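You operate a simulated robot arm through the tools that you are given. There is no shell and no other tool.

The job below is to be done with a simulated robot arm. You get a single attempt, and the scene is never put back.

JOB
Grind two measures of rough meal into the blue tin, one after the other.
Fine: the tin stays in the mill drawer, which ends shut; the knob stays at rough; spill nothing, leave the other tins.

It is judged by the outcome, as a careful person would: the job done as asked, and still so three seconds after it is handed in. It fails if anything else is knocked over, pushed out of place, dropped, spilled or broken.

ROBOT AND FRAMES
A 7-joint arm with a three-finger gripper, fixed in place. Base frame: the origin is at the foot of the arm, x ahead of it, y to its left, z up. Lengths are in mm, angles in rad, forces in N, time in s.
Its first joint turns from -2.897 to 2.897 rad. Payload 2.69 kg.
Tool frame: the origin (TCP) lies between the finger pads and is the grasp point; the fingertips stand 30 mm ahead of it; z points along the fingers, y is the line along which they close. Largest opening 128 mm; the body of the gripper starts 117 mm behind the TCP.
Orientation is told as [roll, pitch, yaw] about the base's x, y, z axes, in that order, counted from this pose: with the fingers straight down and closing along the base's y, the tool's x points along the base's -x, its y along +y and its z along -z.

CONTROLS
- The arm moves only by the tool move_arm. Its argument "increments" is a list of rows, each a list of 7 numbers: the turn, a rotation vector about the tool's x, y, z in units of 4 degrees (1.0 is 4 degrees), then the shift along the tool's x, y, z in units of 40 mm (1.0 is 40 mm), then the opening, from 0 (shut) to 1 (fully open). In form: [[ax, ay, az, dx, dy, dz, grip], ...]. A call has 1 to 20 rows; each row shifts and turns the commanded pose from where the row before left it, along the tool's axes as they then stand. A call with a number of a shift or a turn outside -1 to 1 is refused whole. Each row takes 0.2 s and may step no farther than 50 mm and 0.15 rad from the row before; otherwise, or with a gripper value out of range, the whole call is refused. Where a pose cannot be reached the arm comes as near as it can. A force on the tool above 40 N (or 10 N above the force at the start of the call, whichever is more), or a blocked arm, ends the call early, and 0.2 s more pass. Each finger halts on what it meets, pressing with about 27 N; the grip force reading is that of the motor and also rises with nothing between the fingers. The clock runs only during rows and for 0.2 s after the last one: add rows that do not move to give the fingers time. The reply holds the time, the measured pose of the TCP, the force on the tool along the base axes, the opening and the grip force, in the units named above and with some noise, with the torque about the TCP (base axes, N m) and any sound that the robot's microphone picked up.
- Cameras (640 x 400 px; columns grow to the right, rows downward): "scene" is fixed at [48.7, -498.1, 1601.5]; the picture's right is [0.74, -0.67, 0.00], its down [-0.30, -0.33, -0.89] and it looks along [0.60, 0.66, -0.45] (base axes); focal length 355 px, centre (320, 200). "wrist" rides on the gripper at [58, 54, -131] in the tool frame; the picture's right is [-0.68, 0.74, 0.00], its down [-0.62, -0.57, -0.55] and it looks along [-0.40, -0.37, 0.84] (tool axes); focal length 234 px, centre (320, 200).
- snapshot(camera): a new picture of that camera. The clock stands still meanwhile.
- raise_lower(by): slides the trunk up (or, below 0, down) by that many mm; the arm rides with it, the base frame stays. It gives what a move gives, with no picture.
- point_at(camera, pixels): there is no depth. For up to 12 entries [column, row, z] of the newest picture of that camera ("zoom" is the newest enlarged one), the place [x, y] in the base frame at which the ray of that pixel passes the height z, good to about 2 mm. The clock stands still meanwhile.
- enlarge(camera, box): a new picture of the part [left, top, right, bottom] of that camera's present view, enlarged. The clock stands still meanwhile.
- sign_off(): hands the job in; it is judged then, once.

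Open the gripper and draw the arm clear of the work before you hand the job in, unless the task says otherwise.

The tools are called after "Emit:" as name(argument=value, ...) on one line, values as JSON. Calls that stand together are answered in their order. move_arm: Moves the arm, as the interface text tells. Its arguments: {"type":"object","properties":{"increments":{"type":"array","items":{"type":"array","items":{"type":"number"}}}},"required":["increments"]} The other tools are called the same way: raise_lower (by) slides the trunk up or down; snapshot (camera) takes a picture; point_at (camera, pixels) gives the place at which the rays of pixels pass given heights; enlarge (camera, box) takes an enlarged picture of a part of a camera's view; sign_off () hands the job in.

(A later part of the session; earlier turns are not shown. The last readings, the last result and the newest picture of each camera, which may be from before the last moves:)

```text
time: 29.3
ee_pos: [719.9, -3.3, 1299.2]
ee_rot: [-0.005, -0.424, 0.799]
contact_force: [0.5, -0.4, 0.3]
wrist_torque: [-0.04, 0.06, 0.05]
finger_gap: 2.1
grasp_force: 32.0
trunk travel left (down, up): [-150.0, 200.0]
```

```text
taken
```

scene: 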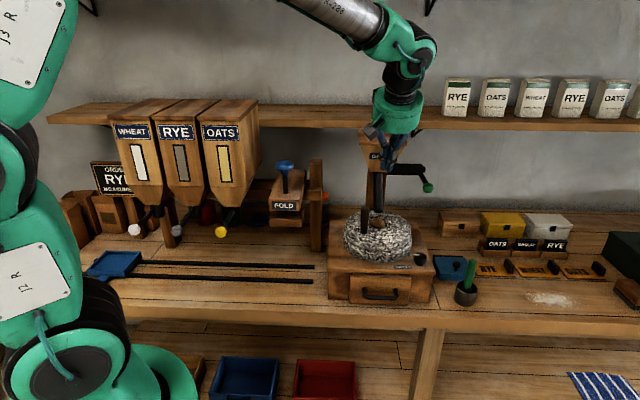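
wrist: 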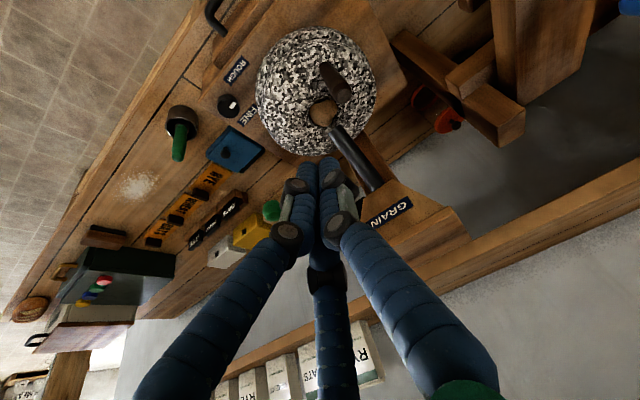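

Emit:
enlarge(camera="wrist", box=[240, 10, 480, 260])

Emit:
enlarge(camera="scene", box=[335, 160, 425, 275])

```text
1.60 times, centred on (360, 135) of wrist
```

zoom: 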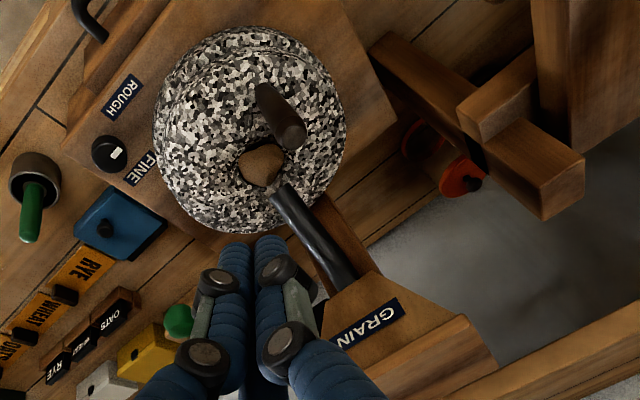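

```text
3.48 times, centred on (380, 218) of scene
```

zoom: 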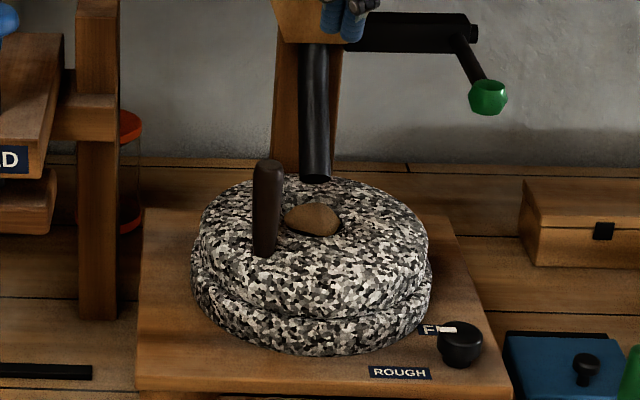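

I triangulate handle top/base, grain mound and chute tip from these zooms.

Emit:
snapshot(camera="wrist")

Emit:
point_at(camera="wrist", pixels=[[341.3, 92.5, 1100], [341.3, 92.5, 1140], [323.8, 65, 1040], [323.8, 65, 1080], [323.8, 113.1, 1040], [323.8, 113.1, 1080], [335, 128.1, 1060], [335, 128.1, 1120], [375.6, 180.6, 1180], [375.6, 180.6, 1220]])

Emit:
point_at(camera="scene", pixels=[[365.1, 207.1, 1100], [365.1, 207.1, 1140], [363.9, 232.9, 1040], [363.9, 232.9, 1080], [377.7, 223.2, 1040], [377.7, 223.2, 1080], [378.9, 206.5, 1060], [378.9, 206.5, 1120], [375.7, 173.5, 1180], [375.7, 173.5, 1220]])

```text
taken
```

wrist: 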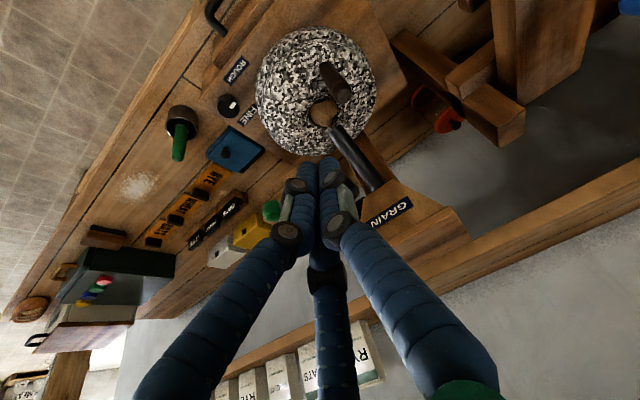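

```text
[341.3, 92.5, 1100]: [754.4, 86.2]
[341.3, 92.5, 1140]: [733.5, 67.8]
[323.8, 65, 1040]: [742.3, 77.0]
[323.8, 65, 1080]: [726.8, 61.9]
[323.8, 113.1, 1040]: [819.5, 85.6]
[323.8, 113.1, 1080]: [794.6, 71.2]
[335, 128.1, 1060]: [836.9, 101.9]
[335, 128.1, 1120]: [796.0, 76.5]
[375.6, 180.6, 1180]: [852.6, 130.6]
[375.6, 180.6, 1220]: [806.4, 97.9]
```

```text
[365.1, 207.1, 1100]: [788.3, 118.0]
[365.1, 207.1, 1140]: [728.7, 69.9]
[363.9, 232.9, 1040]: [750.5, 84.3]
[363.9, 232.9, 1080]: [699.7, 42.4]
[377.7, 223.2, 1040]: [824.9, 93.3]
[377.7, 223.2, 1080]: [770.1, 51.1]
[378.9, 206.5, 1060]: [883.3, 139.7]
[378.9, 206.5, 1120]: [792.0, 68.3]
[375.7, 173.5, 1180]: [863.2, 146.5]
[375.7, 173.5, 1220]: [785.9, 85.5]
```

Good fit: handle is vertical at ≈(737,71), z 1050–1139; stone centre ≈(811,82), orbit radius ≈75 mm; chute tip ends above the centre at z≈1112, so the handle can pass all round. I set the tool upright again and move above the handle with the gripper part open.

Emit:
move_arm(increments=[[0, 1, 0, 0, 0, 0, 0], [0, 1, 0, 0, 0, 0, 0], [0, 1, 0, 0, 0, 0, 0], [0, 1, 0, 0, 0, 0, 0], [0, 1, 0, 0, 0, 0, 0.3], [0, 1, 0, 0, 0, 0, 0.55]])

Emit:
move_arm(increments=[[0, 0, 0, -0.81, 0.5, 0, 0.55], [0, 0, 0, -0.81, 0.5, 0, 0.55], [0, 0, 0, 0, 0, 0.9, 0.55], [0, 0, 0, 0, 0, 0.9, 0.55]])

Emit:
snapshot(camera="wrist")

Emit:
enlarge(camera="scene", box=[335, 130, 425, 275])

```text
time: 30.7
ee_pos: [721.0, -3.9, 1299.2]
ee_rot: [-0.005, -0.002, 0.797]
contact_force: [0.4, 0.0, -0.3]
wrist_torque: [-0.01, 0.01, 0.01]
finger_gap: 69.9
grasp_force: 0.1
trunk travel left (down, up): [-150.0, 200.0]
```

```text
time: 31.7
ee_pos: [740.2, 72.8, 1226.8]
ee_rot: [-0.004, -0.004, 0.795]
contact_force: [1.0, -1.0, 0.5]
wrist_torque: [0.02, 0.01, -0.02]
finger_gap: 70.3
grasp_force: 0.1
trunk travel left (down, up): [-150.0, 200.0]
```

```text
taken
```

wrist: 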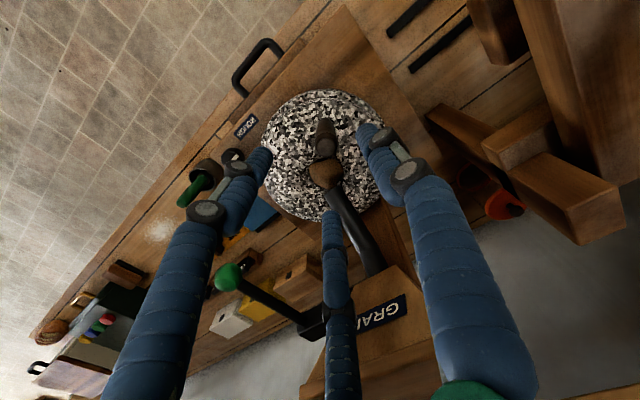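

```text
2.76 times, centred on (380, 202) of scene
```

zoom: 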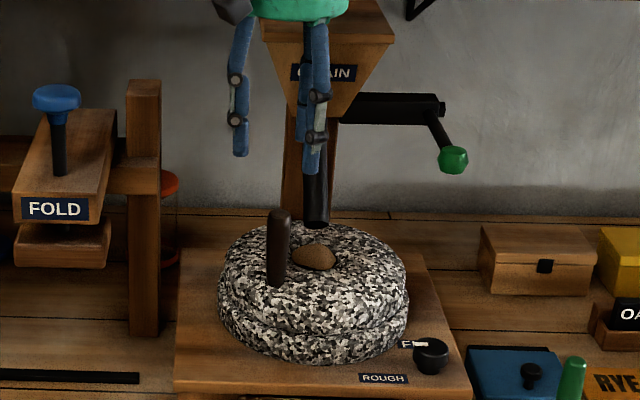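

Handle is seen near the centre of the three tips. I zoom to fix the handle-top position precisely.

Emit:
enlarge(camera="wrist", box=[260, 90, 380, 240])

Emit:
point_at(camera="zoom", pixels=[[320, 200, 1139]])

```text
2.67 times, centred on (320, 165) of wrist
```

zoom: 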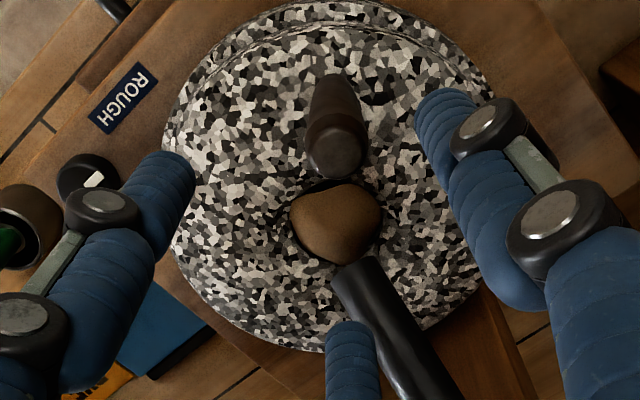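

```text
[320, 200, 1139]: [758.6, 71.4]
```

Emit:
point_at(camera="zoom", pixels=[[336, 153, 1139], [336, 153, 1130], [338, 88, 1052], [336, 222, 1052], [336, 222, 1062], [358, 275, 1112], [358, 275, 1085]])

```text
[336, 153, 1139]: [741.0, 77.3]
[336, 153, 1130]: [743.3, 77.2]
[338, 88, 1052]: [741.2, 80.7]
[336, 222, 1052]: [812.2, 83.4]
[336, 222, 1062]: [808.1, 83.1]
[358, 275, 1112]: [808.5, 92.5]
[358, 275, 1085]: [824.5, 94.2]
```

Handle ≈(741,79), stone centre ≈(810,83). I centre the gripper on it and descend around the handle to TCP z≈1108.

Emit:
move_arm(increments=[[0, 0, 0, -0.125, 0.0875, 0, 0.55], [0, 0, 0, 0, 0, 0.75, 0.55], [0, 0, 0, 0, 0, 0.75, 0.55], [0, 0, 0, 0, 0, 0.75, 0.55], [0, 0, 0, 0, 0, 0.72, 0.55]])

Emit:
enlarge(camera="wrist", box=[220, 60, 460, 260])

Emit:
enlarge(camera="scene", box=[335, 130, 425, 275])

```text
time: 32.9
ee_pos: [738.8, 76.5, 1107.4]
ee_rot: [-0.006, -0.003, 0.795]
contact_force: [0.2, -0.4, -0.1]
wrist_torque: [-0.03, -0.01, 0.01]
finger_gap: 70.2
grasp_force: 0.0
trunk travel left (down, up): [-150.0, 200.0]
```

```text
2.00 times, centred on (340, 160) of wrist
```

zoom: 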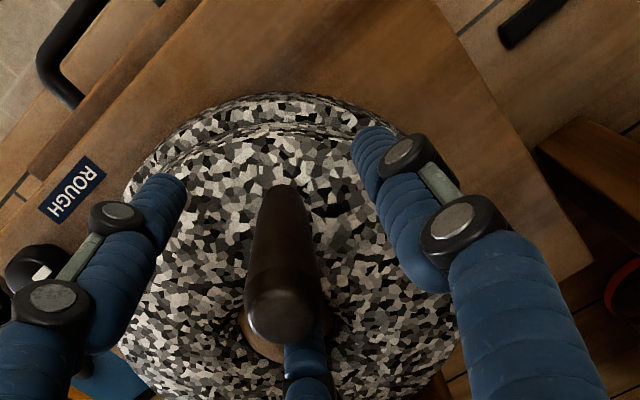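

```text
2.76 times, centred on (380, 202) of scene
```

zoom: 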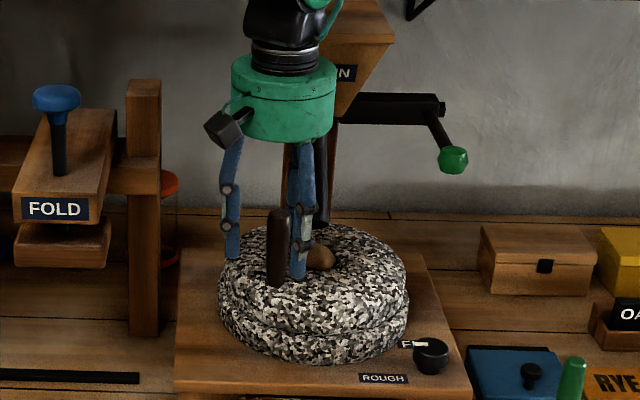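

The handle looks ~10 mm toward the front of the grip centre, so I shift out by 8 mm and close gently, then read the pose.

Emit:
move_arm(increments=[[0, 0, 0, 0.2, 0, 0, 0.55], [0, 0, 0, 0, 0, 0, 0.35], [0, 0, 0, 0, 0, 0, 0.25], [0, 0, 0, 0, 0, 0, 0.15], [0, 0, 0, 0, 0, 0, 0.15]])

Emit:
enlarge(camera="wrist", box=[220, 60, 460, 260])

```text
time: 34.1
ee_pos: [736.2, 71.7, 1109.4]
ee_rot: [-0.005, -0.003, 0.797]
contact_force: [38.0, 2.6, 0.8]
wrist_torque: [-0.04, 0.06, -0.27]
finger_gap: 45.0
grasp_force: 19.3
trunk travel left (down, up): [-150.0, 200.0]
```

```text
2.00 times, centred on (340, 160) of wrist
```

zoom: 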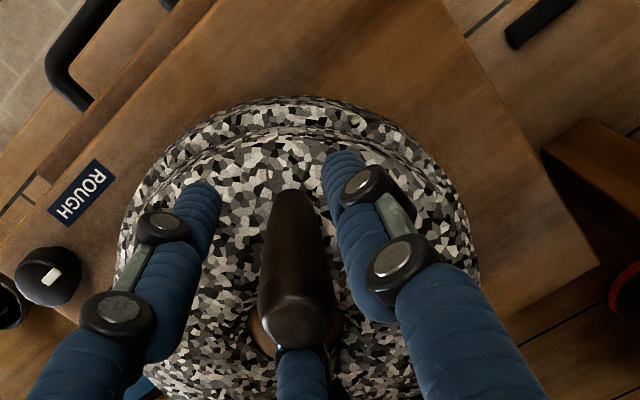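

A finger meets the handle on its inner side (38 N along +x), so the handle lies ~10 mm toward -x of the grip centre. I reopen slightly, shift 10 mm toward -x, and close again.

Emit:
move_arm(increments=[[0, 0, 0, 0, 0, 0, 0.45], [0, 0, 0, 0.175, 0.18, 0, 0.45], [0, 0, 0, 0, 0, 0, 0.3], [0, 0, 0, 0, 0, 0, 0.25], [0, 0, 0, 0, 0, 0, 0.25]])

Emit:
enlarge(camera="wrist", box=[220, 60, 460, 260])

```text
time: 35.2
ee_pos: [730.7, 73.4, 1110.1]
ee_rot: [-0.013, -0.01, 0.796]
contact_force: [38.3, 4.0, -9.0]
wrist_torque: [-0.42, 0.44, -0.16]
finger_gap: 56.6
grasp_force: 18.4
trunk travel left (down, up): [-150.0, 200.0]
stopped in row 5: the force on the tool passed its limit at 51 N (the readings are from after the stop); the commanded pose is now the measured one
```

```text
2.00 times, centred on (340, 160) of wrist
```

zoom: 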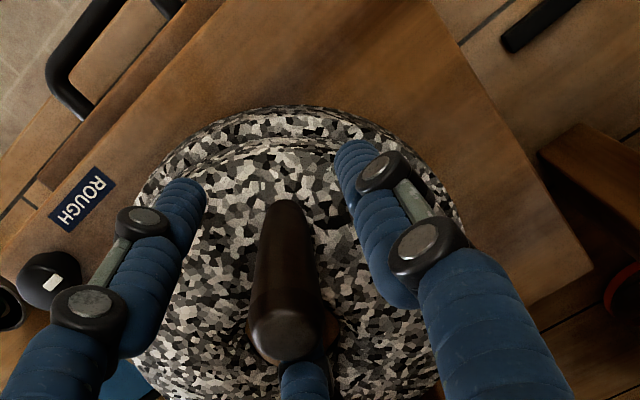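

The gap grew, so I had the sign wrong: the handle is toward +x (≈(746,77)). I reopen, move 16 mm that way, and close again.

Emit:
move_arm(increments=[[0, 0, 0, 0, 0, 0, 0.55], [0, 0, 0, -0.345, -0.2, 0, 0.55], [0, 0, 0, 0, 0, 0, 0.4], [0, 0, 0, 0, 0, 0, 0.28], [0, 0, 0, 0, 0, 0, 0.2], [0, 0, 0, 0, 0, 0, 0.15], [0, 0, 0, 0, 0, 0, 0.15]])

Emit:
enlarge(camera="wrist", box=[220, 60, 460, 260])

```text
time: 36.8
ee_pos: [741.7, 75.7, 1109.5]
ee_rot: [-0.009, -0.007, 0.797]
contact_force: [18.5, 2.0, -4.2]
wrist_torque: [-0.23, 0.12, -0.05]
finger_gap: 32.5
grasp_force: 9.4
trunk travel left (down, up): [-150.0, 200.0]
```

```text
2.00 times, centred on (340, 160) of wrist
```

zoom: 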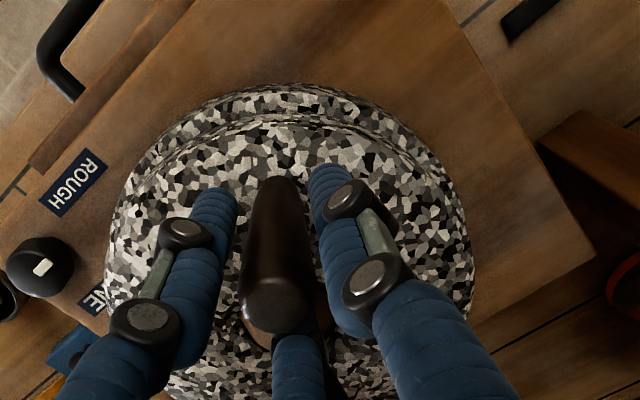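

Closer: 18 N still pulling toward +x. Another 5 mm shift and close fully.

Emit:
move_arm(increments=[[0, 0, 0, -0.12, -0.08, 0, 0.3], [0, 0, 0, 0, 0, 0, 0.2], [0, 0, 0, 0, 0, 0, 0.15], [0, 0, 0, 0, 0, 0, 0.15]])

Emit:
enlarge(camera="wrist", box=[220, 60, 460, 260])

```text
time: 37.8
ee_pos: [745.6, 78.0, 1108.5]
ee_rot: [-0.007, -0.006, 0.796]
contact_force: [0.0, -3.0, -1.2]
wrist_torque: [0.03, 0.04, 0.02]
finger_gap: 25.3
grasp_force: 4.6
trunk travel left (down, up): [-150.0, 200.0]
```

```text
2.00 times, centred on (340, 160) of wrist
```

zoom: 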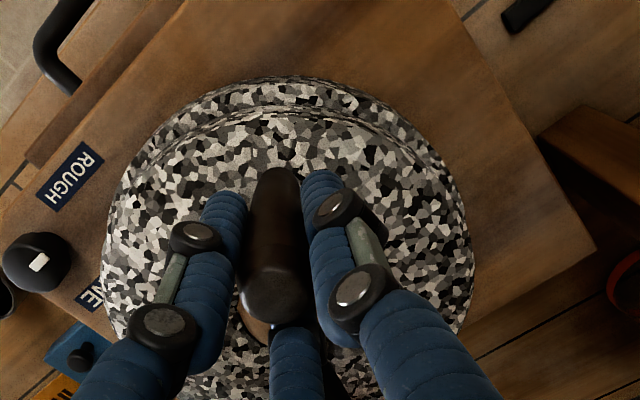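

The handle is now lightly held (gap 25 mm) with the TCP at (745.6,78), ~64.5 mm from the centre. I turn the stone a first ~21° along the arc and check forces.

Emit:
move_arm(increments=[[0, 0, 0, 0.121, -0.159, 0, 0.15], [0, 0, 0, 0.101, -0.171, 0, 0.15], [0, 0, 0, 0.08, -0.184, 0, 0.15]])

Emit:
snapshot(camera="wrist")

```text
time: 38.6
ee_pos: [752.0, 56.2, 1109.0]
ee_rot: [-0.01, -0.009, 0.794]
contact_force: [2.8, 6.3, -4.6]
wrist_torque: [0.29, -0.07, 0.27]
finger_gap: 23.8
grasp_force: 44.7
trunk travel left (down, up): [-150.0, 200.0]
```

```text
taken
```

wrist: 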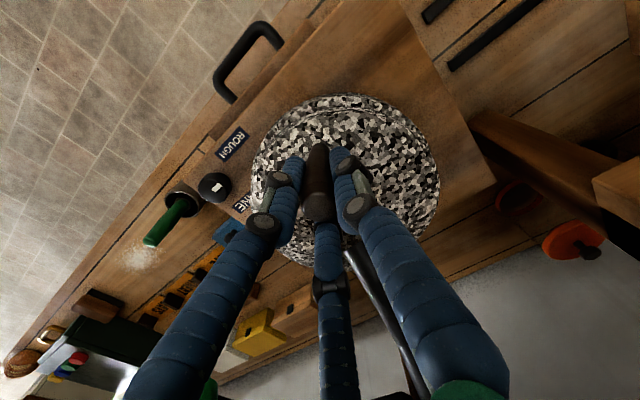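

Smooth: ~7 N and the measured point matches the circle. I continue the arc from φ=-20° to +50°.

Emit:
move_arm(increments=[[0, 0, 0, 0.0725, -0.2715, 0, 0.15], [0, 0, 0, 0.025, -0.28, 0, 0.15], [0, 0, 0, -0.025, -0.28, 0, 0.15], [0, 0, 0, -0.0725, -0.2715, 0, 0.15], [0, 0, 0, -0.1185, -0.255, 0, 0.15], [0, 0, 0, -0.1615, -0.23, 0, 0.15], [0, 0, 0, -0.1985, -0.1985, 0, 0.15]])

Emit:
snapshot(camera="wrist")

Emit:
enlarge(camera="scene", box=[335, 130, 445, 275])

```text
time: 39.9
ee_pos: [796.7, 15.0, 1109.5]
ee_rot: [-0.01, -0.002, 0.793]
contact_force: [-1.9, -10.8, -0.5]
wrist_torque: [-0.91, -0.4, -0.11]
finger_gap: 23.8
grasp_force: 44.4
trunk travel left (down, up): [-150.0, 200.0]
stopped in row 6: the force on the tool passed its limit at 44 N (the readings are from after the stop); the commanded pose is now the measured one
```

```text
taken
```

wrist: 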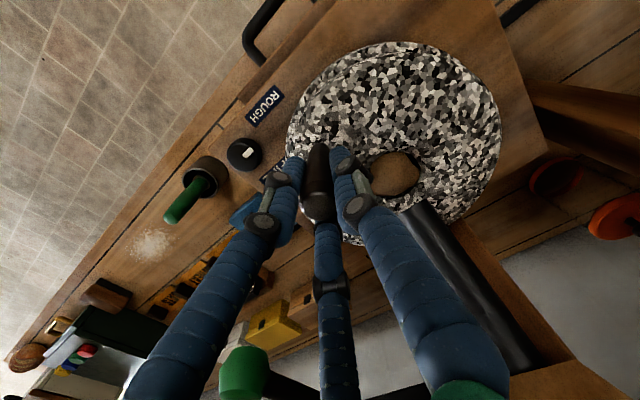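

```text
2.76 times, centred on (390, 202) of scene
```

zoom: 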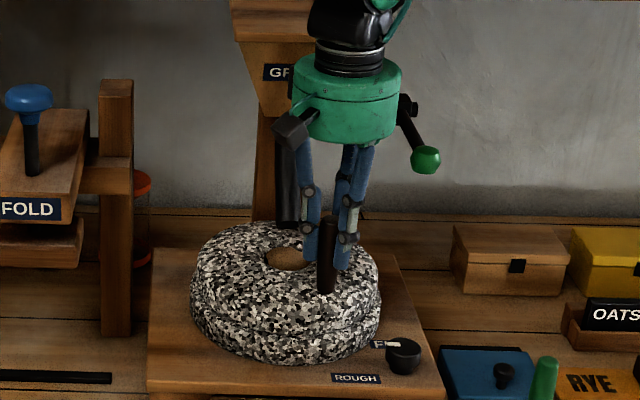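

The force limit tripped at φ≈33°, likely from a small error of my circle centre. I measure the centre again from this view (mound at wrist (395,173), rim edges).

Emit:
enlarge(camera="wrist", box=[270, 20, 530, 260])

Emit:
point_at(camera="wrist", pixels=[[395, 173, 1050], [395, 173, 1060], [287, 130, 1030], [497, 120, 1030], [395, 42, 1030], [415, 80, 1055]])

```text
1.67 times, centred on (400, 140) of wrist
```

zoom: 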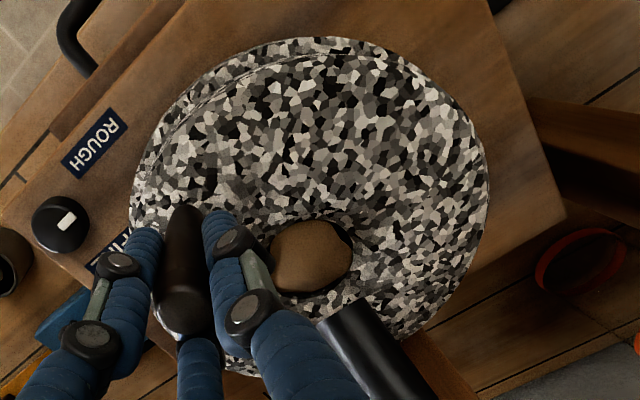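

```text
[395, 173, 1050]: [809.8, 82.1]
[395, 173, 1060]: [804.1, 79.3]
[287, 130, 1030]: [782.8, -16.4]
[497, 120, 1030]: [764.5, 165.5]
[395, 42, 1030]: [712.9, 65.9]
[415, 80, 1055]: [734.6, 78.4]
```

The centre is confirmed near (810,82). Rather than a tight grip I'll use a loose cage (gap ~32 mm) around the handle so small radius errors don't load the arm, and carry on.

Emit:
move_arm(increments=[[0, 0, 0, 0, 0, 0, 0.26], [0, 0, 0, 0, 0, 0, 0.26], [0, 0, 0, -0.1375, -0.195, 0, 0.26], [0, 0, 0, -0.16, -0.1725, 0, 0.26], [0, 0, 0, -0.185, -0.15, 0, 0.26], [0, 0, 0, -0.2025, -0.1225, 0, 0.26]])

Emit:
snapshot(camera="wrist")

Emit:
enlarge(camera="scene", box=[335, 130, 445, 275])

```text
time: 41.3
ee_pos: [835.0, 19.7, 1108.4]
ee_rot: [-0.006, -0.003, 0.793]
contact_force: [-0.2, -1.0, -0.5]
wrist_torque: [0.0, 0.01, -0.02]
finger_gap: 33.4
grasp_force: 0.0
trunk travel left (down, up): [-150.0, 200.0]
```

```text
taken
```

wrist: 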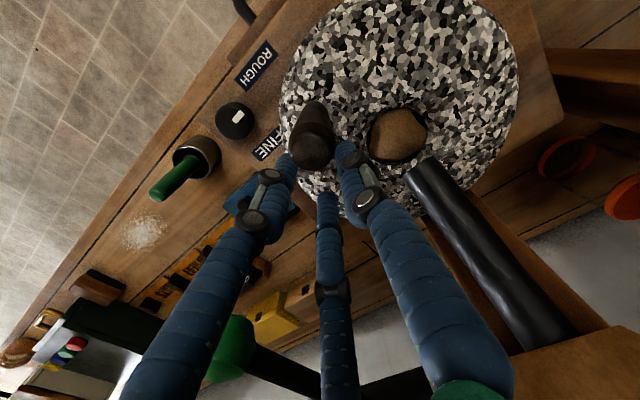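

```text
2.76 times, centred on (390, 202) of scene
```

zoom: 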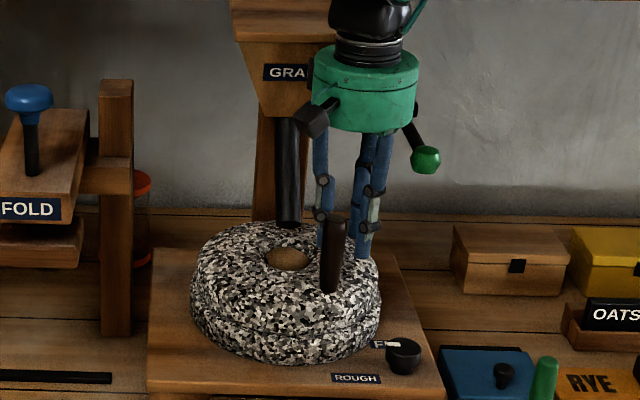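

The handle slipped out of the loose cage on the open front side and stands at wrist (312,130), at ~40°. I zoom to measure its new position, giving another circle point.

Emit:
enlarge(camera="wrist", box=[260, 70, 440, 200])

Emit:
enlarge(camera="scene", box=[350, 190, 420, 260])

```text
3.08 times, centred on (350, 135) of wrist
```

zoom: 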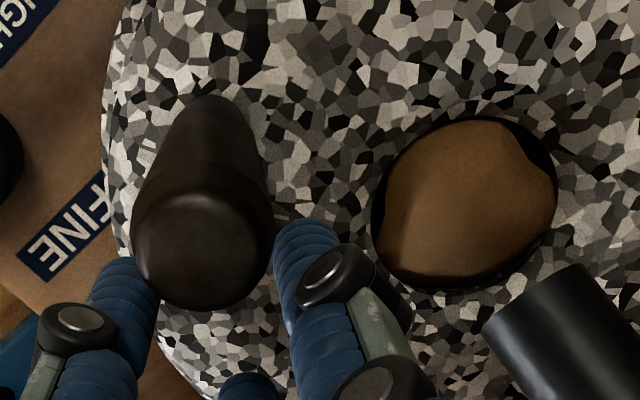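

```text
5.71 times, centred on (385, 225) of scene
```

zoom: 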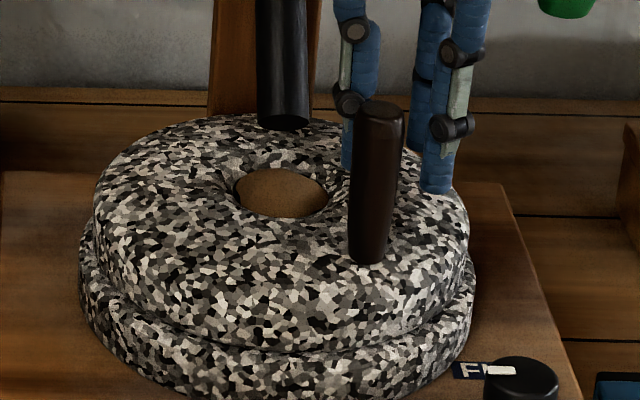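

Emit:
snapshot(camera="wrist")

Emit:
point_at(camera="wrist", pixels=[[311, 151.2, 1130], [311, 151.2, 1140], [315.9, 112.3, 1050], [315.9, 112.3, 1060], [397.1, 136, 1040], [397.1, 136, 1055]])

Emit:
point_at(camera="scene", pixels=[[395.3, 209.6, 1130], [395.3, 209.6, 1140], [393.4, 234.6, 1050], [393.4, 234.6, 1060], [378.2, 223.8, 1040], [378.2, 223.8, 1055]])

```text
taken
```

wrist: 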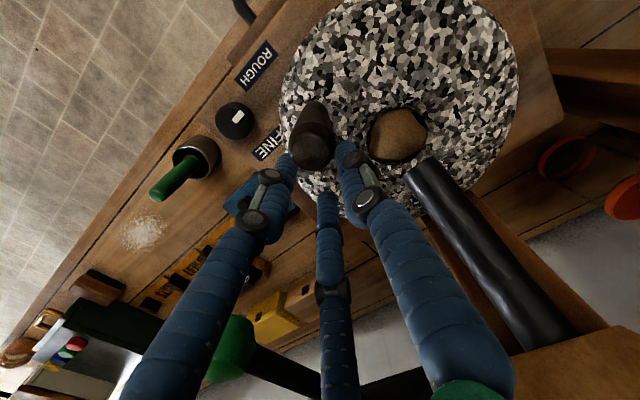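

```text
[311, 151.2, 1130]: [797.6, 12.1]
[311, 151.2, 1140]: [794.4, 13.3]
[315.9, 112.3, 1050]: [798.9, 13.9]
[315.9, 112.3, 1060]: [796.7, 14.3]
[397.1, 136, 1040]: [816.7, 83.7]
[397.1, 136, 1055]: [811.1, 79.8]
```

```text
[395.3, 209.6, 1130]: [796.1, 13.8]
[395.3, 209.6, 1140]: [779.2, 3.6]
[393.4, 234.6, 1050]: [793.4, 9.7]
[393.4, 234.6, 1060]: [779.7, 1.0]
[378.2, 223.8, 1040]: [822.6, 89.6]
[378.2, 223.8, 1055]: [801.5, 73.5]
```

Now the numbers agree: handle at (797.5,13), centre ≈(813,82), orbit radius ≈70 mm. I lift off, recentre exactly over the handle, and lower around it again.

Emit:
move_arm(increments=[[0, 0, 0, 0, 0, -0.9, 0.35], [0, 0, 0, 0, 0, -0.95, 0.55], [0, 0, 0, 0.39, 0.275, 0, 0.55], [0, 0, 0, 0.385, 0.275, 0, 0.55], [0, 0, 0, 0, 0, 0.6, 0.55], [0, 0, 0, 0, 0, 0.65, 0.55], [0, 0, 0, 0, 0, 0.6, 0.55]])

Emit:
enlarge(camera="wrist", box=[220, 60, 460, 260])

```text
time: 42.9
ee_pos: [795.3, 10.9, 1109.5]
ee_rot: [-0.008, -0.003, 0.792]
contact_force: [-0.5, 0.5, 0.1]
wrist_torque: [0.03, 0.01, 0.02]
finger_gap: 70.7
grasp_force: 0.0
trunk travel left (down, up): [-150.0, 200.0]
```

```text
2.00 times, centred on (340, 160) of wrist
```

zoom: 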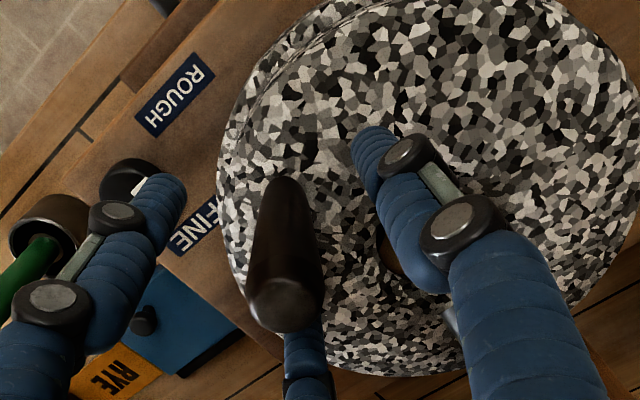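

The view matches the earlier well-centred grip. I nudge 3 mm inward and close.

Emit:
move_arm(increments=[[0, 0, 0, -0.07, 0, 0, 0.4], [0, 0, 0, 0, 0, 0, 0.28], [0, 0, 0, 0, 0, 0, 0.2], [0, 0, 0, 0, 0, 0, 0.16], [0, 0, 0, 0, 0, 0, 0.16]])

Emit:
enlarge(camera="wrist", box=[220, 60, 460, 260])

```text
time: 44.1
ee_pos: [798.8, 13.1, 1108.3]
ee_rot: [-0.006, -0.001, 0.793]
contact_force: [1.9, 3.8, -1.6]
wrist_torque: [0.33, 0.09, -0.01]
finger_gap: 23.4
grasp_force: 45.3
trunk travel left (down, up): [-150.0, 200.0]
```

```text
2.00 times, centred on (340, 160) of wrist
```

zoom: 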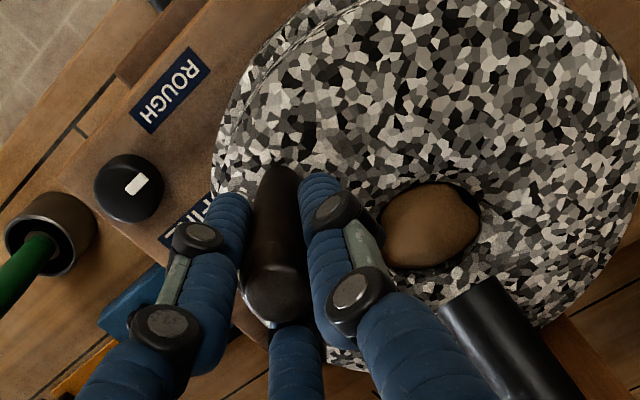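

Firm grip at (798.8,13.1), 4 N only. The two gripped points fit centre f/r = (626,527), R=69. I swing the stone back through the front arc to about -33°.

Emit:
move_arm(increments=[[0, 0, 0, 0.1135, 0.222, 0, 0.16], [0, 0, 0, 0.079, 0.2275, 0, 0.16], [0, 0, 0, 0.046, 0.236, 0, 0.16], [0, 0, 0, 0.0125, 0.24, 0, 0.16], [0, 0, 0, -0.021, 0.24, 0, 0.16], [0, 0, 0, -0.054, 0.235, 0, 0.16], [0, 0, 0, -0.0875, 0.225, 0, 0.16], [0, 0, 0, -0.115, 0.21, 0, 0.16]])

Emit:
enlarge(camera="wrist", box=[220, 60, 460, 260])

Emit:
enlarge(camera="scene", box=[335, 130, 445, 275])

```text
time: 45.9
ee_pos: [748.5, 64.6, 1108.2]
ee_rot: [-0.008, -0.001, 0.793]
contact_force: [12.7, -2.2, -2.8]
wrist_torque: [-0.8, 0.18, -0.26]
finger_gap: 23.4
grasp_force: 45.4
trunk travel left (down, up): [-150.0, 200.0]
```

```text
2.00 times, centred on (340, 160) of wrist
```

zoom: 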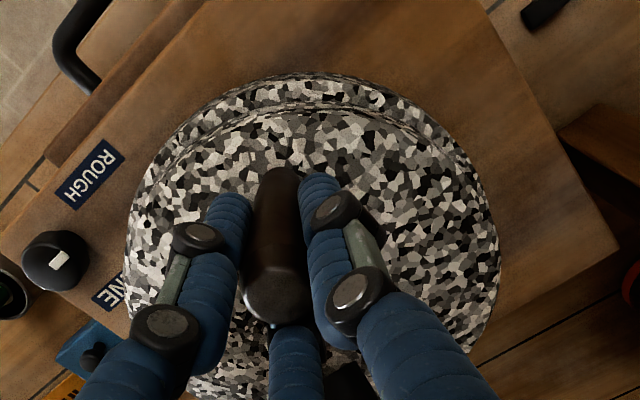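

```text
2.76 times, centred on (390, 202) of scene
```

zoom: 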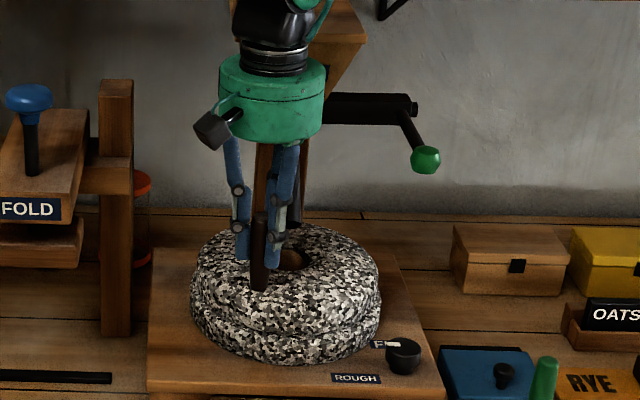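

Smooth swing. The mound looks changed; I zoom into the eye.

Emit:
enlarge(camera="scene", box=[350, 195, 420, 250])

```text
7.27 times, centred on (385, 222) of scene
```

zoom: 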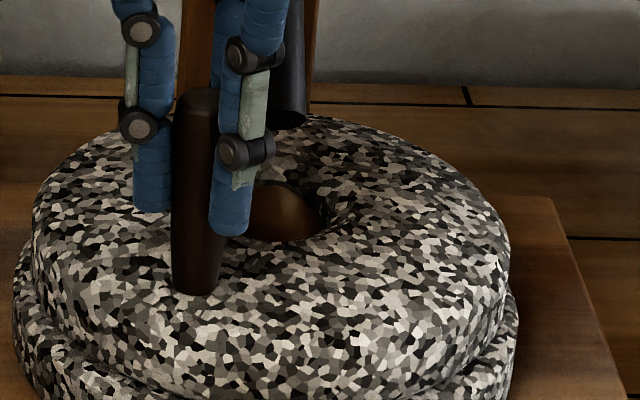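

I continue to about -65°, then return through the front to +65°, checking the grain as I go.

Emit:
move_arm(increments=[[0, 0, 0, -0.1825, 0.185, 0, 0.16], [0, 0, 0, -0.165, 0.165, 0, 0.16], [0, 0, 0, -0.1875, 0.14, 0, 0.16], [0, 0, 0, -0.205, 0.1125, 0, 0.16]])

Emit:
enlarge(camera="wrist", box=[200, 60, 460, 300])

Emit:
enlarge(camera="scene", box=[340, 180, 430, 250])

```text
time: 46.6
ee_pos: [747.1, 78.8, 1107.0]
ee_rot: [-0.007, 0.003, 0.796]
contact_force: [-3.9, -16.1, 1.6]
wrist_torque: [-0.92, -0.3, -0.03]
finger_gap: 23.7
grasp_force: 45.6
trunk travel left (down, up): [-150.0, 200.0]
stopped in row 3: the force on the tool passed its limit at 54 N (the readings are from after the stop); the commanded pose is now the measured one
```

```text
1.67 times, centred on (330, 180) of wrist
```

zoom: 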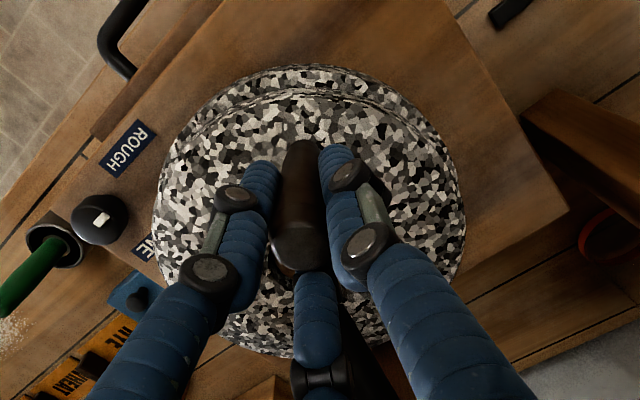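

```text
5.71 times, centred on (385, 215) of scene
```

zoom: 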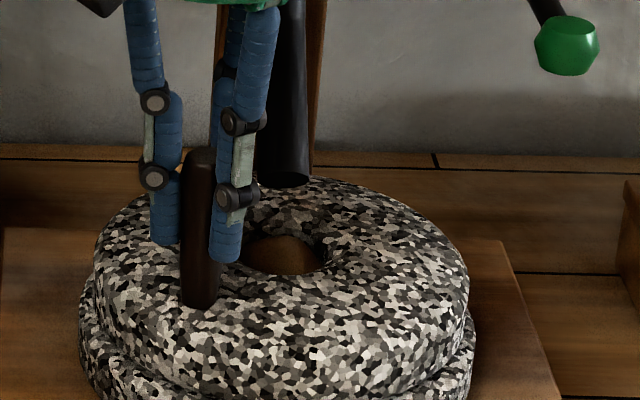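

Turning past the start position (-43°) is hard-blocked tangentially, so the stone seems to swing between stops; the grain looks lower already. I sweep again toward the +30° side.

Emit:
move_arm(increments=[[0, 0, 0, 0.1625, -0.16, 0, 0.16], [0, 0, 0, 0.125, -0.2, 0, 0.16], [0, 0, 0, 0.095, -0.215, 0, 0.16], [0, 0, 0, 0.065, -0.2275, 0, 0.16], [0, 0, 0, 0.0325, -0.2325, 0, 0.16], [0, 0, 0, 0, -0.235, 0, 0.16], [0, 0, 0, -0.0325, -0.2325, 0, 0.16], [0, 0, 0, -0.065, -0.2275, 0, 0.16]])

Emit:
enlarge(camera="wrist", box=[200, 60, 460, 300])

Emit:
enlarge(camera="scene", box=[340, 180, 430, 250])

```text
time: 48.4
ee_pos: [784.3, 20.8, 1106.6]
ee_rot: [-0.005, 0.005, 0.792]
contact_force: [-11.8, -14.8, -12.9]
wrist_torque: [0.11, 0.74, 0.15]
finger_gap: 23.6
grasp_force: 45.4
trunk travel left (down, up): [-150.0, 200.0]
```

```text
1.67 times, centred on (330, 180) of wrist
```

zoom: 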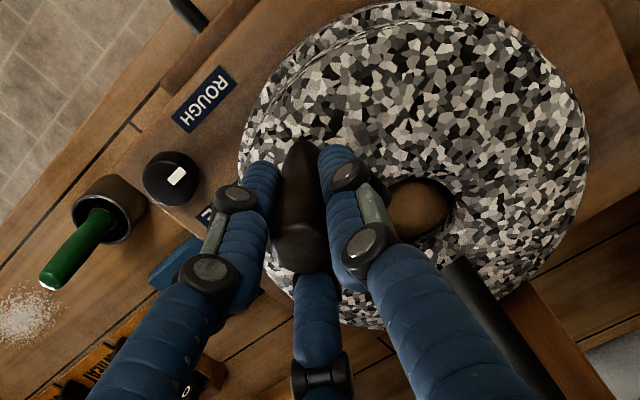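

```text
5.71 times, centred on (385, 215) of scene
```

zoom: 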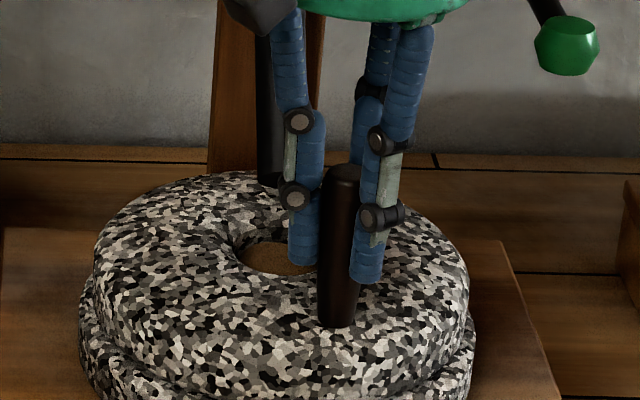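

The grain in the eye has clearly sunk, so turning is grinding it. Force shows my circle should be ~4 mm further out here; I correct and push on to and past +33° to find whether there is a stop.

Emit:
move_arm(increments=[[0, 0, 0, 0.0475, -0.0175, 0, 0.16], [0, 0, 0, -0.0825, -0.1875, 0, 0.16], [0, 0, 0, -0.0875, -0.1425, 0, 0.16], [0, 0, 0, -0.1025, -0.1375, 0, 0.16], [0, 0, 0, -0.115, -0.1225, 0, 0.16]])

Emit:
enlarge(camera="wrist", box=[200, 60, 460, 300])

Emit:
enlarge(camera="scene", box=[340, 180, 430, 250])

```text
time: 49.6
ee_pos: [812.6, 11.9, 1108.9]
ee_rot: [-0.009, 0.001, 0.793]
contact_force: [-7.3, -37.5, -11.3]
wrist_torque: [-0.01, 0.36, 0.15]
finger_gap: 23.7
grasp_force: 45.3
trunk travel left (down, up): [-150.0, 200.0]
```

```text
1.67 times, centred on (330, 180) of wrist
```

zoom: 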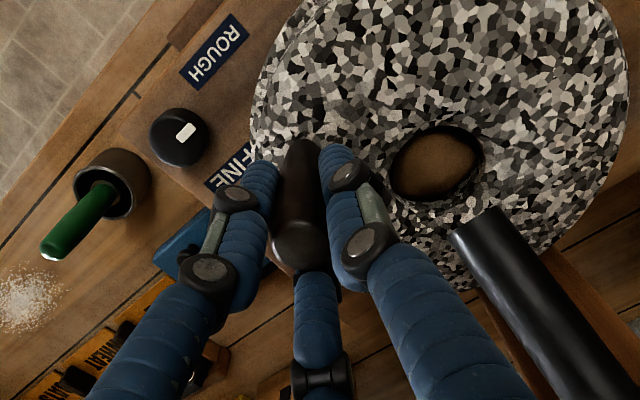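

```text
5.71 times, centred on (385, 215) of scene
```

zoom: 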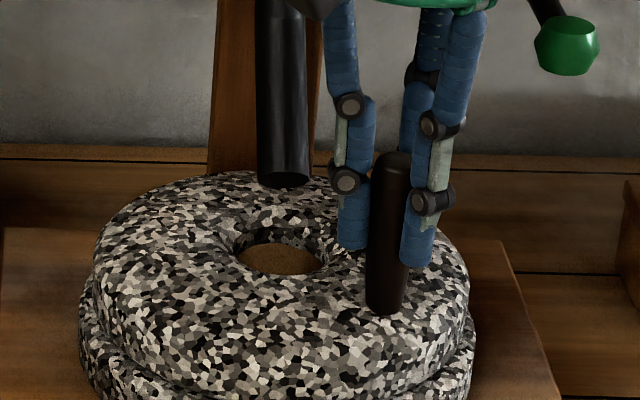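

No stop there: we are past +45° and the grain is lower still. But 38 N radial outward pull shows the true radius is larger; I re-measure the eye centre from this view.

Emit:
snapshot(camera="wrist")

Emit:
point_at(camera="wrist", pixels=[[400, 156, 1040], [400, 156, 1055], [311, 147, 1052], [283, 130, 1025], [567, 110, 1025]])

Emit:
point_at(camera="scene", pixels=[[378, 224.6, 1040], [378, 224.6, 1055], [352.5, 246, 1010], [425, 246, 1010]])

```text
taken
```

wrist: 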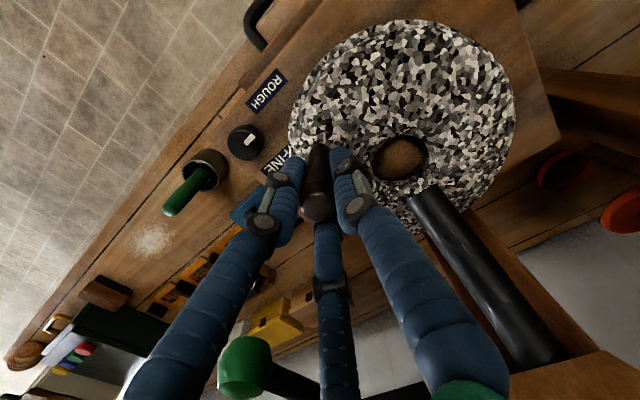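

```text
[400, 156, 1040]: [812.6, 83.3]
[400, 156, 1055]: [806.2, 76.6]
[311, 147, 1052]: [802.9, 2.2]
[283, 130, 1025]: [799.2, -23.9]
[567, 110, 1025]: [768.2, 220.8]
```

```text
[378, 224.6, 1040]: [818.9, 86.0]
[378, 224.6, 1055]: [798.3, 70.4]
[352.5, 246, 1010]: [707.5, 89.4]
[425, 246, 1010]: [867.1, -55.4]
```

The pictures show the handle axis at ≈(804,5), ~10 mm in front of my TCP: it sits off-centre along the finger faces. True orbit: centre ≈(811,81.5), radius ≈76 mm. I open slightly, shift 10 mm forward (out), and re-close centred.

Emit:
move_arm(increments=[[0, 0, 0, 0, 0, 0, 0.3], [0, 0, 0, 0.25, 0, 0, 0.32], [0, 0, 0, 0, 0, 0, 0.22], [0, 0, 0, 0, 0, 0, 0.16], [0, 0, 0, 0, 0, 0, 0.16]])

Emit:
enlarge(camera="wrist", box=[200, 60, 460, 300])

Emit:
enlarge(camera="scene", box=[340, 180, 430, 250])

```text
time: 50.8
ee_pos: [805.6, 8.7, 1107.9]
ee_rot: [-0.01, 0.004, 0.795]
contact_force: [2.3, 7.5, -1.3]
wrist_torque: [-0.1, 0.21, -0.01]
finger_gap: 26.4
grasp_force: 45.2
trunk travel left (down, up): [-150.0, 200.0]
```

```text
1.67 times, centred on (330, 180) of wrist
```

zoom: 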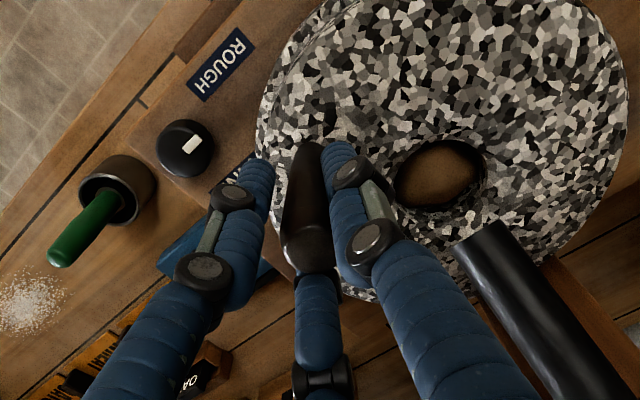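

```text
5.71 times, centred on (385, 215) of scene
```

zoom: 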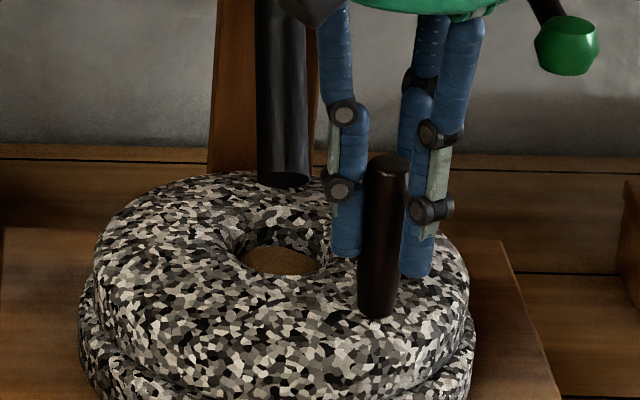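

Held well at ~40°. I swing back to about -31° on the corrected 74 mm circle.

Emit:
move_arm(increments=[[0, 0, 0, 0.1875, 0.22, 0, 0.16], [0, 0, 0, 0.13, 0.26, 0, 0.16], [0, 0, 0, 0.0875, 0.2775, 0, 0.16], [0, 0, 0, 0.0425, 0.285, 0, 0.16], [0, 0, 0, -0.0025, 0.29, 0, 0.16], [0, 0, 0, -0.0475, 0.2875, 0, 0.16], [0, 0, 0, -0.0925, 0.275, 0, 0.16], [0, 0, 0, -0.1175, 0.23, 0, 0.16]])

Emit:
enlarge(camera="wrist", box=[200, 60, 460, 300])

Emit:
enlarge(camera="scene", box=[340, 180, 430, 250])

```text
time: 51.3
ee_pos: [793.0, 14.5, 1106.5]
ee_rot: [-0.009, 0.001, 0.797]
contact_force: [8.1, 17.8, -6.5]
wrist_torque: [0.65, 0.18, -0.04]
finger_gap: 24.5
grasp_force: 45.5
trunk travel left (down, up): [-150.0, 200.0]
stopped in row 2: the force on the tool passed its limit at 43 N (the readings are from after the stop); the commanded pose is now the measured one
```

```text
1.67 times, centred on (330, 180) of wrist
```

zoom: 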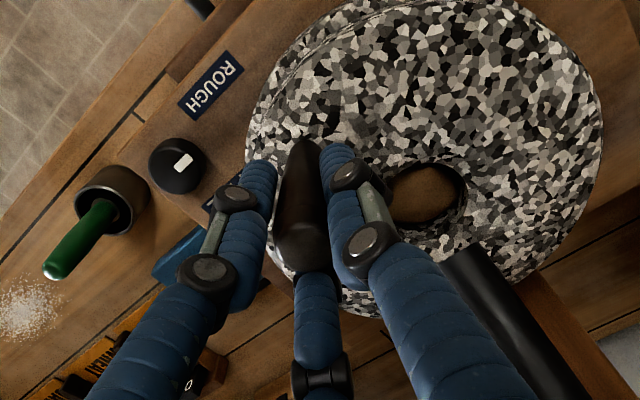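

```text
5.71 times, centred on (385, 215) of scene
```

zoom: 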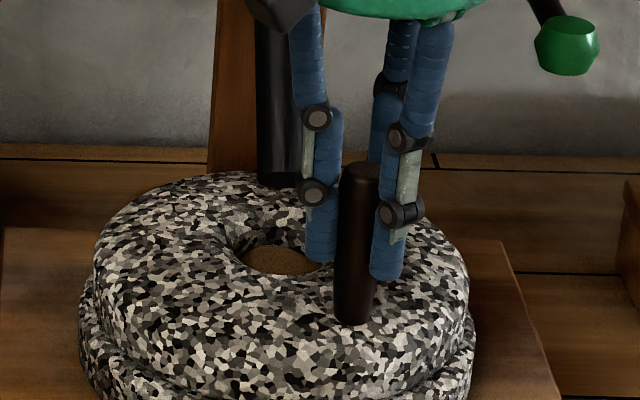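

Hysteresis from the handle twisting inside a fixed-yaw grip is what loads the arm. I'll re-seat the grip and then turn the tool's yaw together with the stone (4° per row), so the handle doesn't slip in the fingers.

Emit:
move_arm(increments=[[0, 0, 0, 0, 0, 0, 0.3], [0, 0, 0, 0, 0, 0, 0.3], [0, 0, 0, 0, 0, 0, 0.2], [0, 0, 0, 0, 0, 0, 0.16], [0, 0, 0, 0, 0, 0, 0.16]])

```text
time: 52.5
ee_pos: [790.1, 13.0, 1109.6]
ee_rot: [-0.008, -0.001, 0.796]
contact_force: [1.5, 5.1, -1.8]
wrist_torque: [-0.25, 0.22, 0.1]
finger_gap: 26.4
grasp_force: 45.1
trunk travel left (down, up): [-150.0, 200.0]
```

Only 5 N after re-seating: R≈71, φ≈27°. Now I turn back to about -25° with yaw following.

Emit:
move_arm(increments=[[0, 0, 1, 0.053, 0.112, 0, 0.16], [0, 0, 1, 0.053, 0.112, 0, 0.16], [0, 0, 1, 0.053, 0.112, 0, 0.16], [0, 0, 1, 0.053, 0.112, 0, 0.16], [0, 0, 1, 0.053, 0.112, 0, 0.16], [0, 0, 1, 0.053, 0.112, 0, 0.16], [0, 0, 1, 0.053, 0.112, 0, 0.16], [0, 0, 1, 0.053, 0.112, 0, 0.16], [0, 0, 1, 0.053, 0.112, 0, 0.16], [0, 0, 1, 0.053, 0.112, 0, 0.16], [0, 0, 1, 0.053, 0.112, 0, 0.16], [0, 0, 1, 0.053, 0.112, 0, 0.16], [0, 0, 1, 0.053, 0.112, 0, 0.16]])

Emit:
snapshot(camera="wrist")

Emit:
enlarge(camera="scene", box=[340, 180, 430, 250])

```text
time: 54.3
ee_pos: [761.8, 34.9, 1108.1]
ee_rot: [-0.009, -0.01, 0.242]
contact_force: [14.9, 12.7, -11.1]
wrist_torque: [0.58, -0.05, 0.07]
finger_gap: 25.4
grasp_force: 45.2
trunk travel left (down, up): [-150.0, 200.0]
stopped in row 9: the force on the tool passed its limit at 41 N (the readings are from after the stop); the commanded pose is now the measured one
```

```text
taken
```

wrist: 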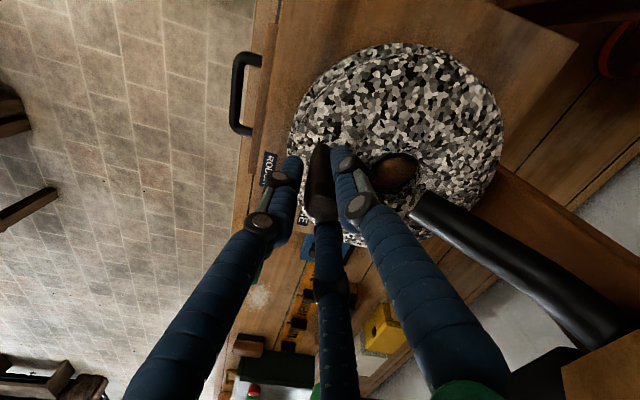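

```text
5.71 times, centred on (385, 215) of scene
```

zoom: 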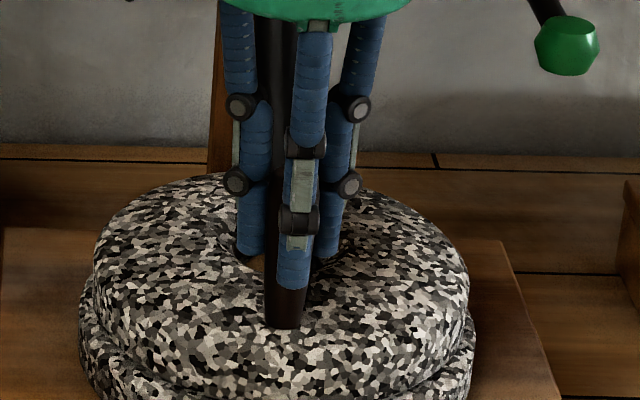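

Radial load again (19 N inward at φ≈0). I loosen to a close cage (command 0.22, ~28 mm) so the handle can turn freely within the fingers, and read the forces.

Emit:
move_arm(increments=[[0, 0, 0, 0, 0, 0, 0.22], [0, 0, 0, 0, 0, 0, 0.22]])

Emit:
enlarge(camera="wrist", box=[250, 100, 430, 260])

Emit:
enlarge(camera="scene", box=[350, 195, 410, 245])

```text
time: 54.9
ee_pos: [762.1, 33.6, 1110.1]
ee_rot: [-0.006, -0.006, 0.244]
contact_force: [0.5, 0.3, 1.1]
wrist_torque: [0.05, 0.02, 0.01]
finger_gap: 28.4
grasp_force: 0.5
trunk travel left (down, up): [-150.0, 200.0]
```

```text
2.50 times, centred on (340, 180) of wrist
```

zoom: 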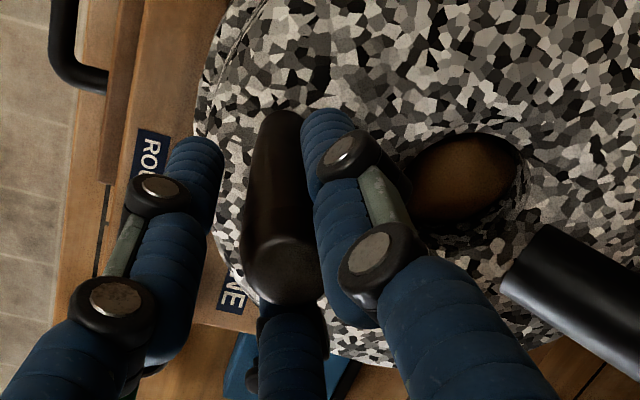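

```text
8.00 times, centred on (380, 220) of scene
```

zoom: 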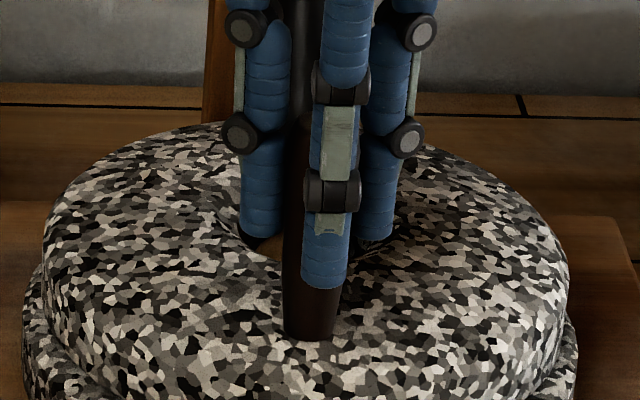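

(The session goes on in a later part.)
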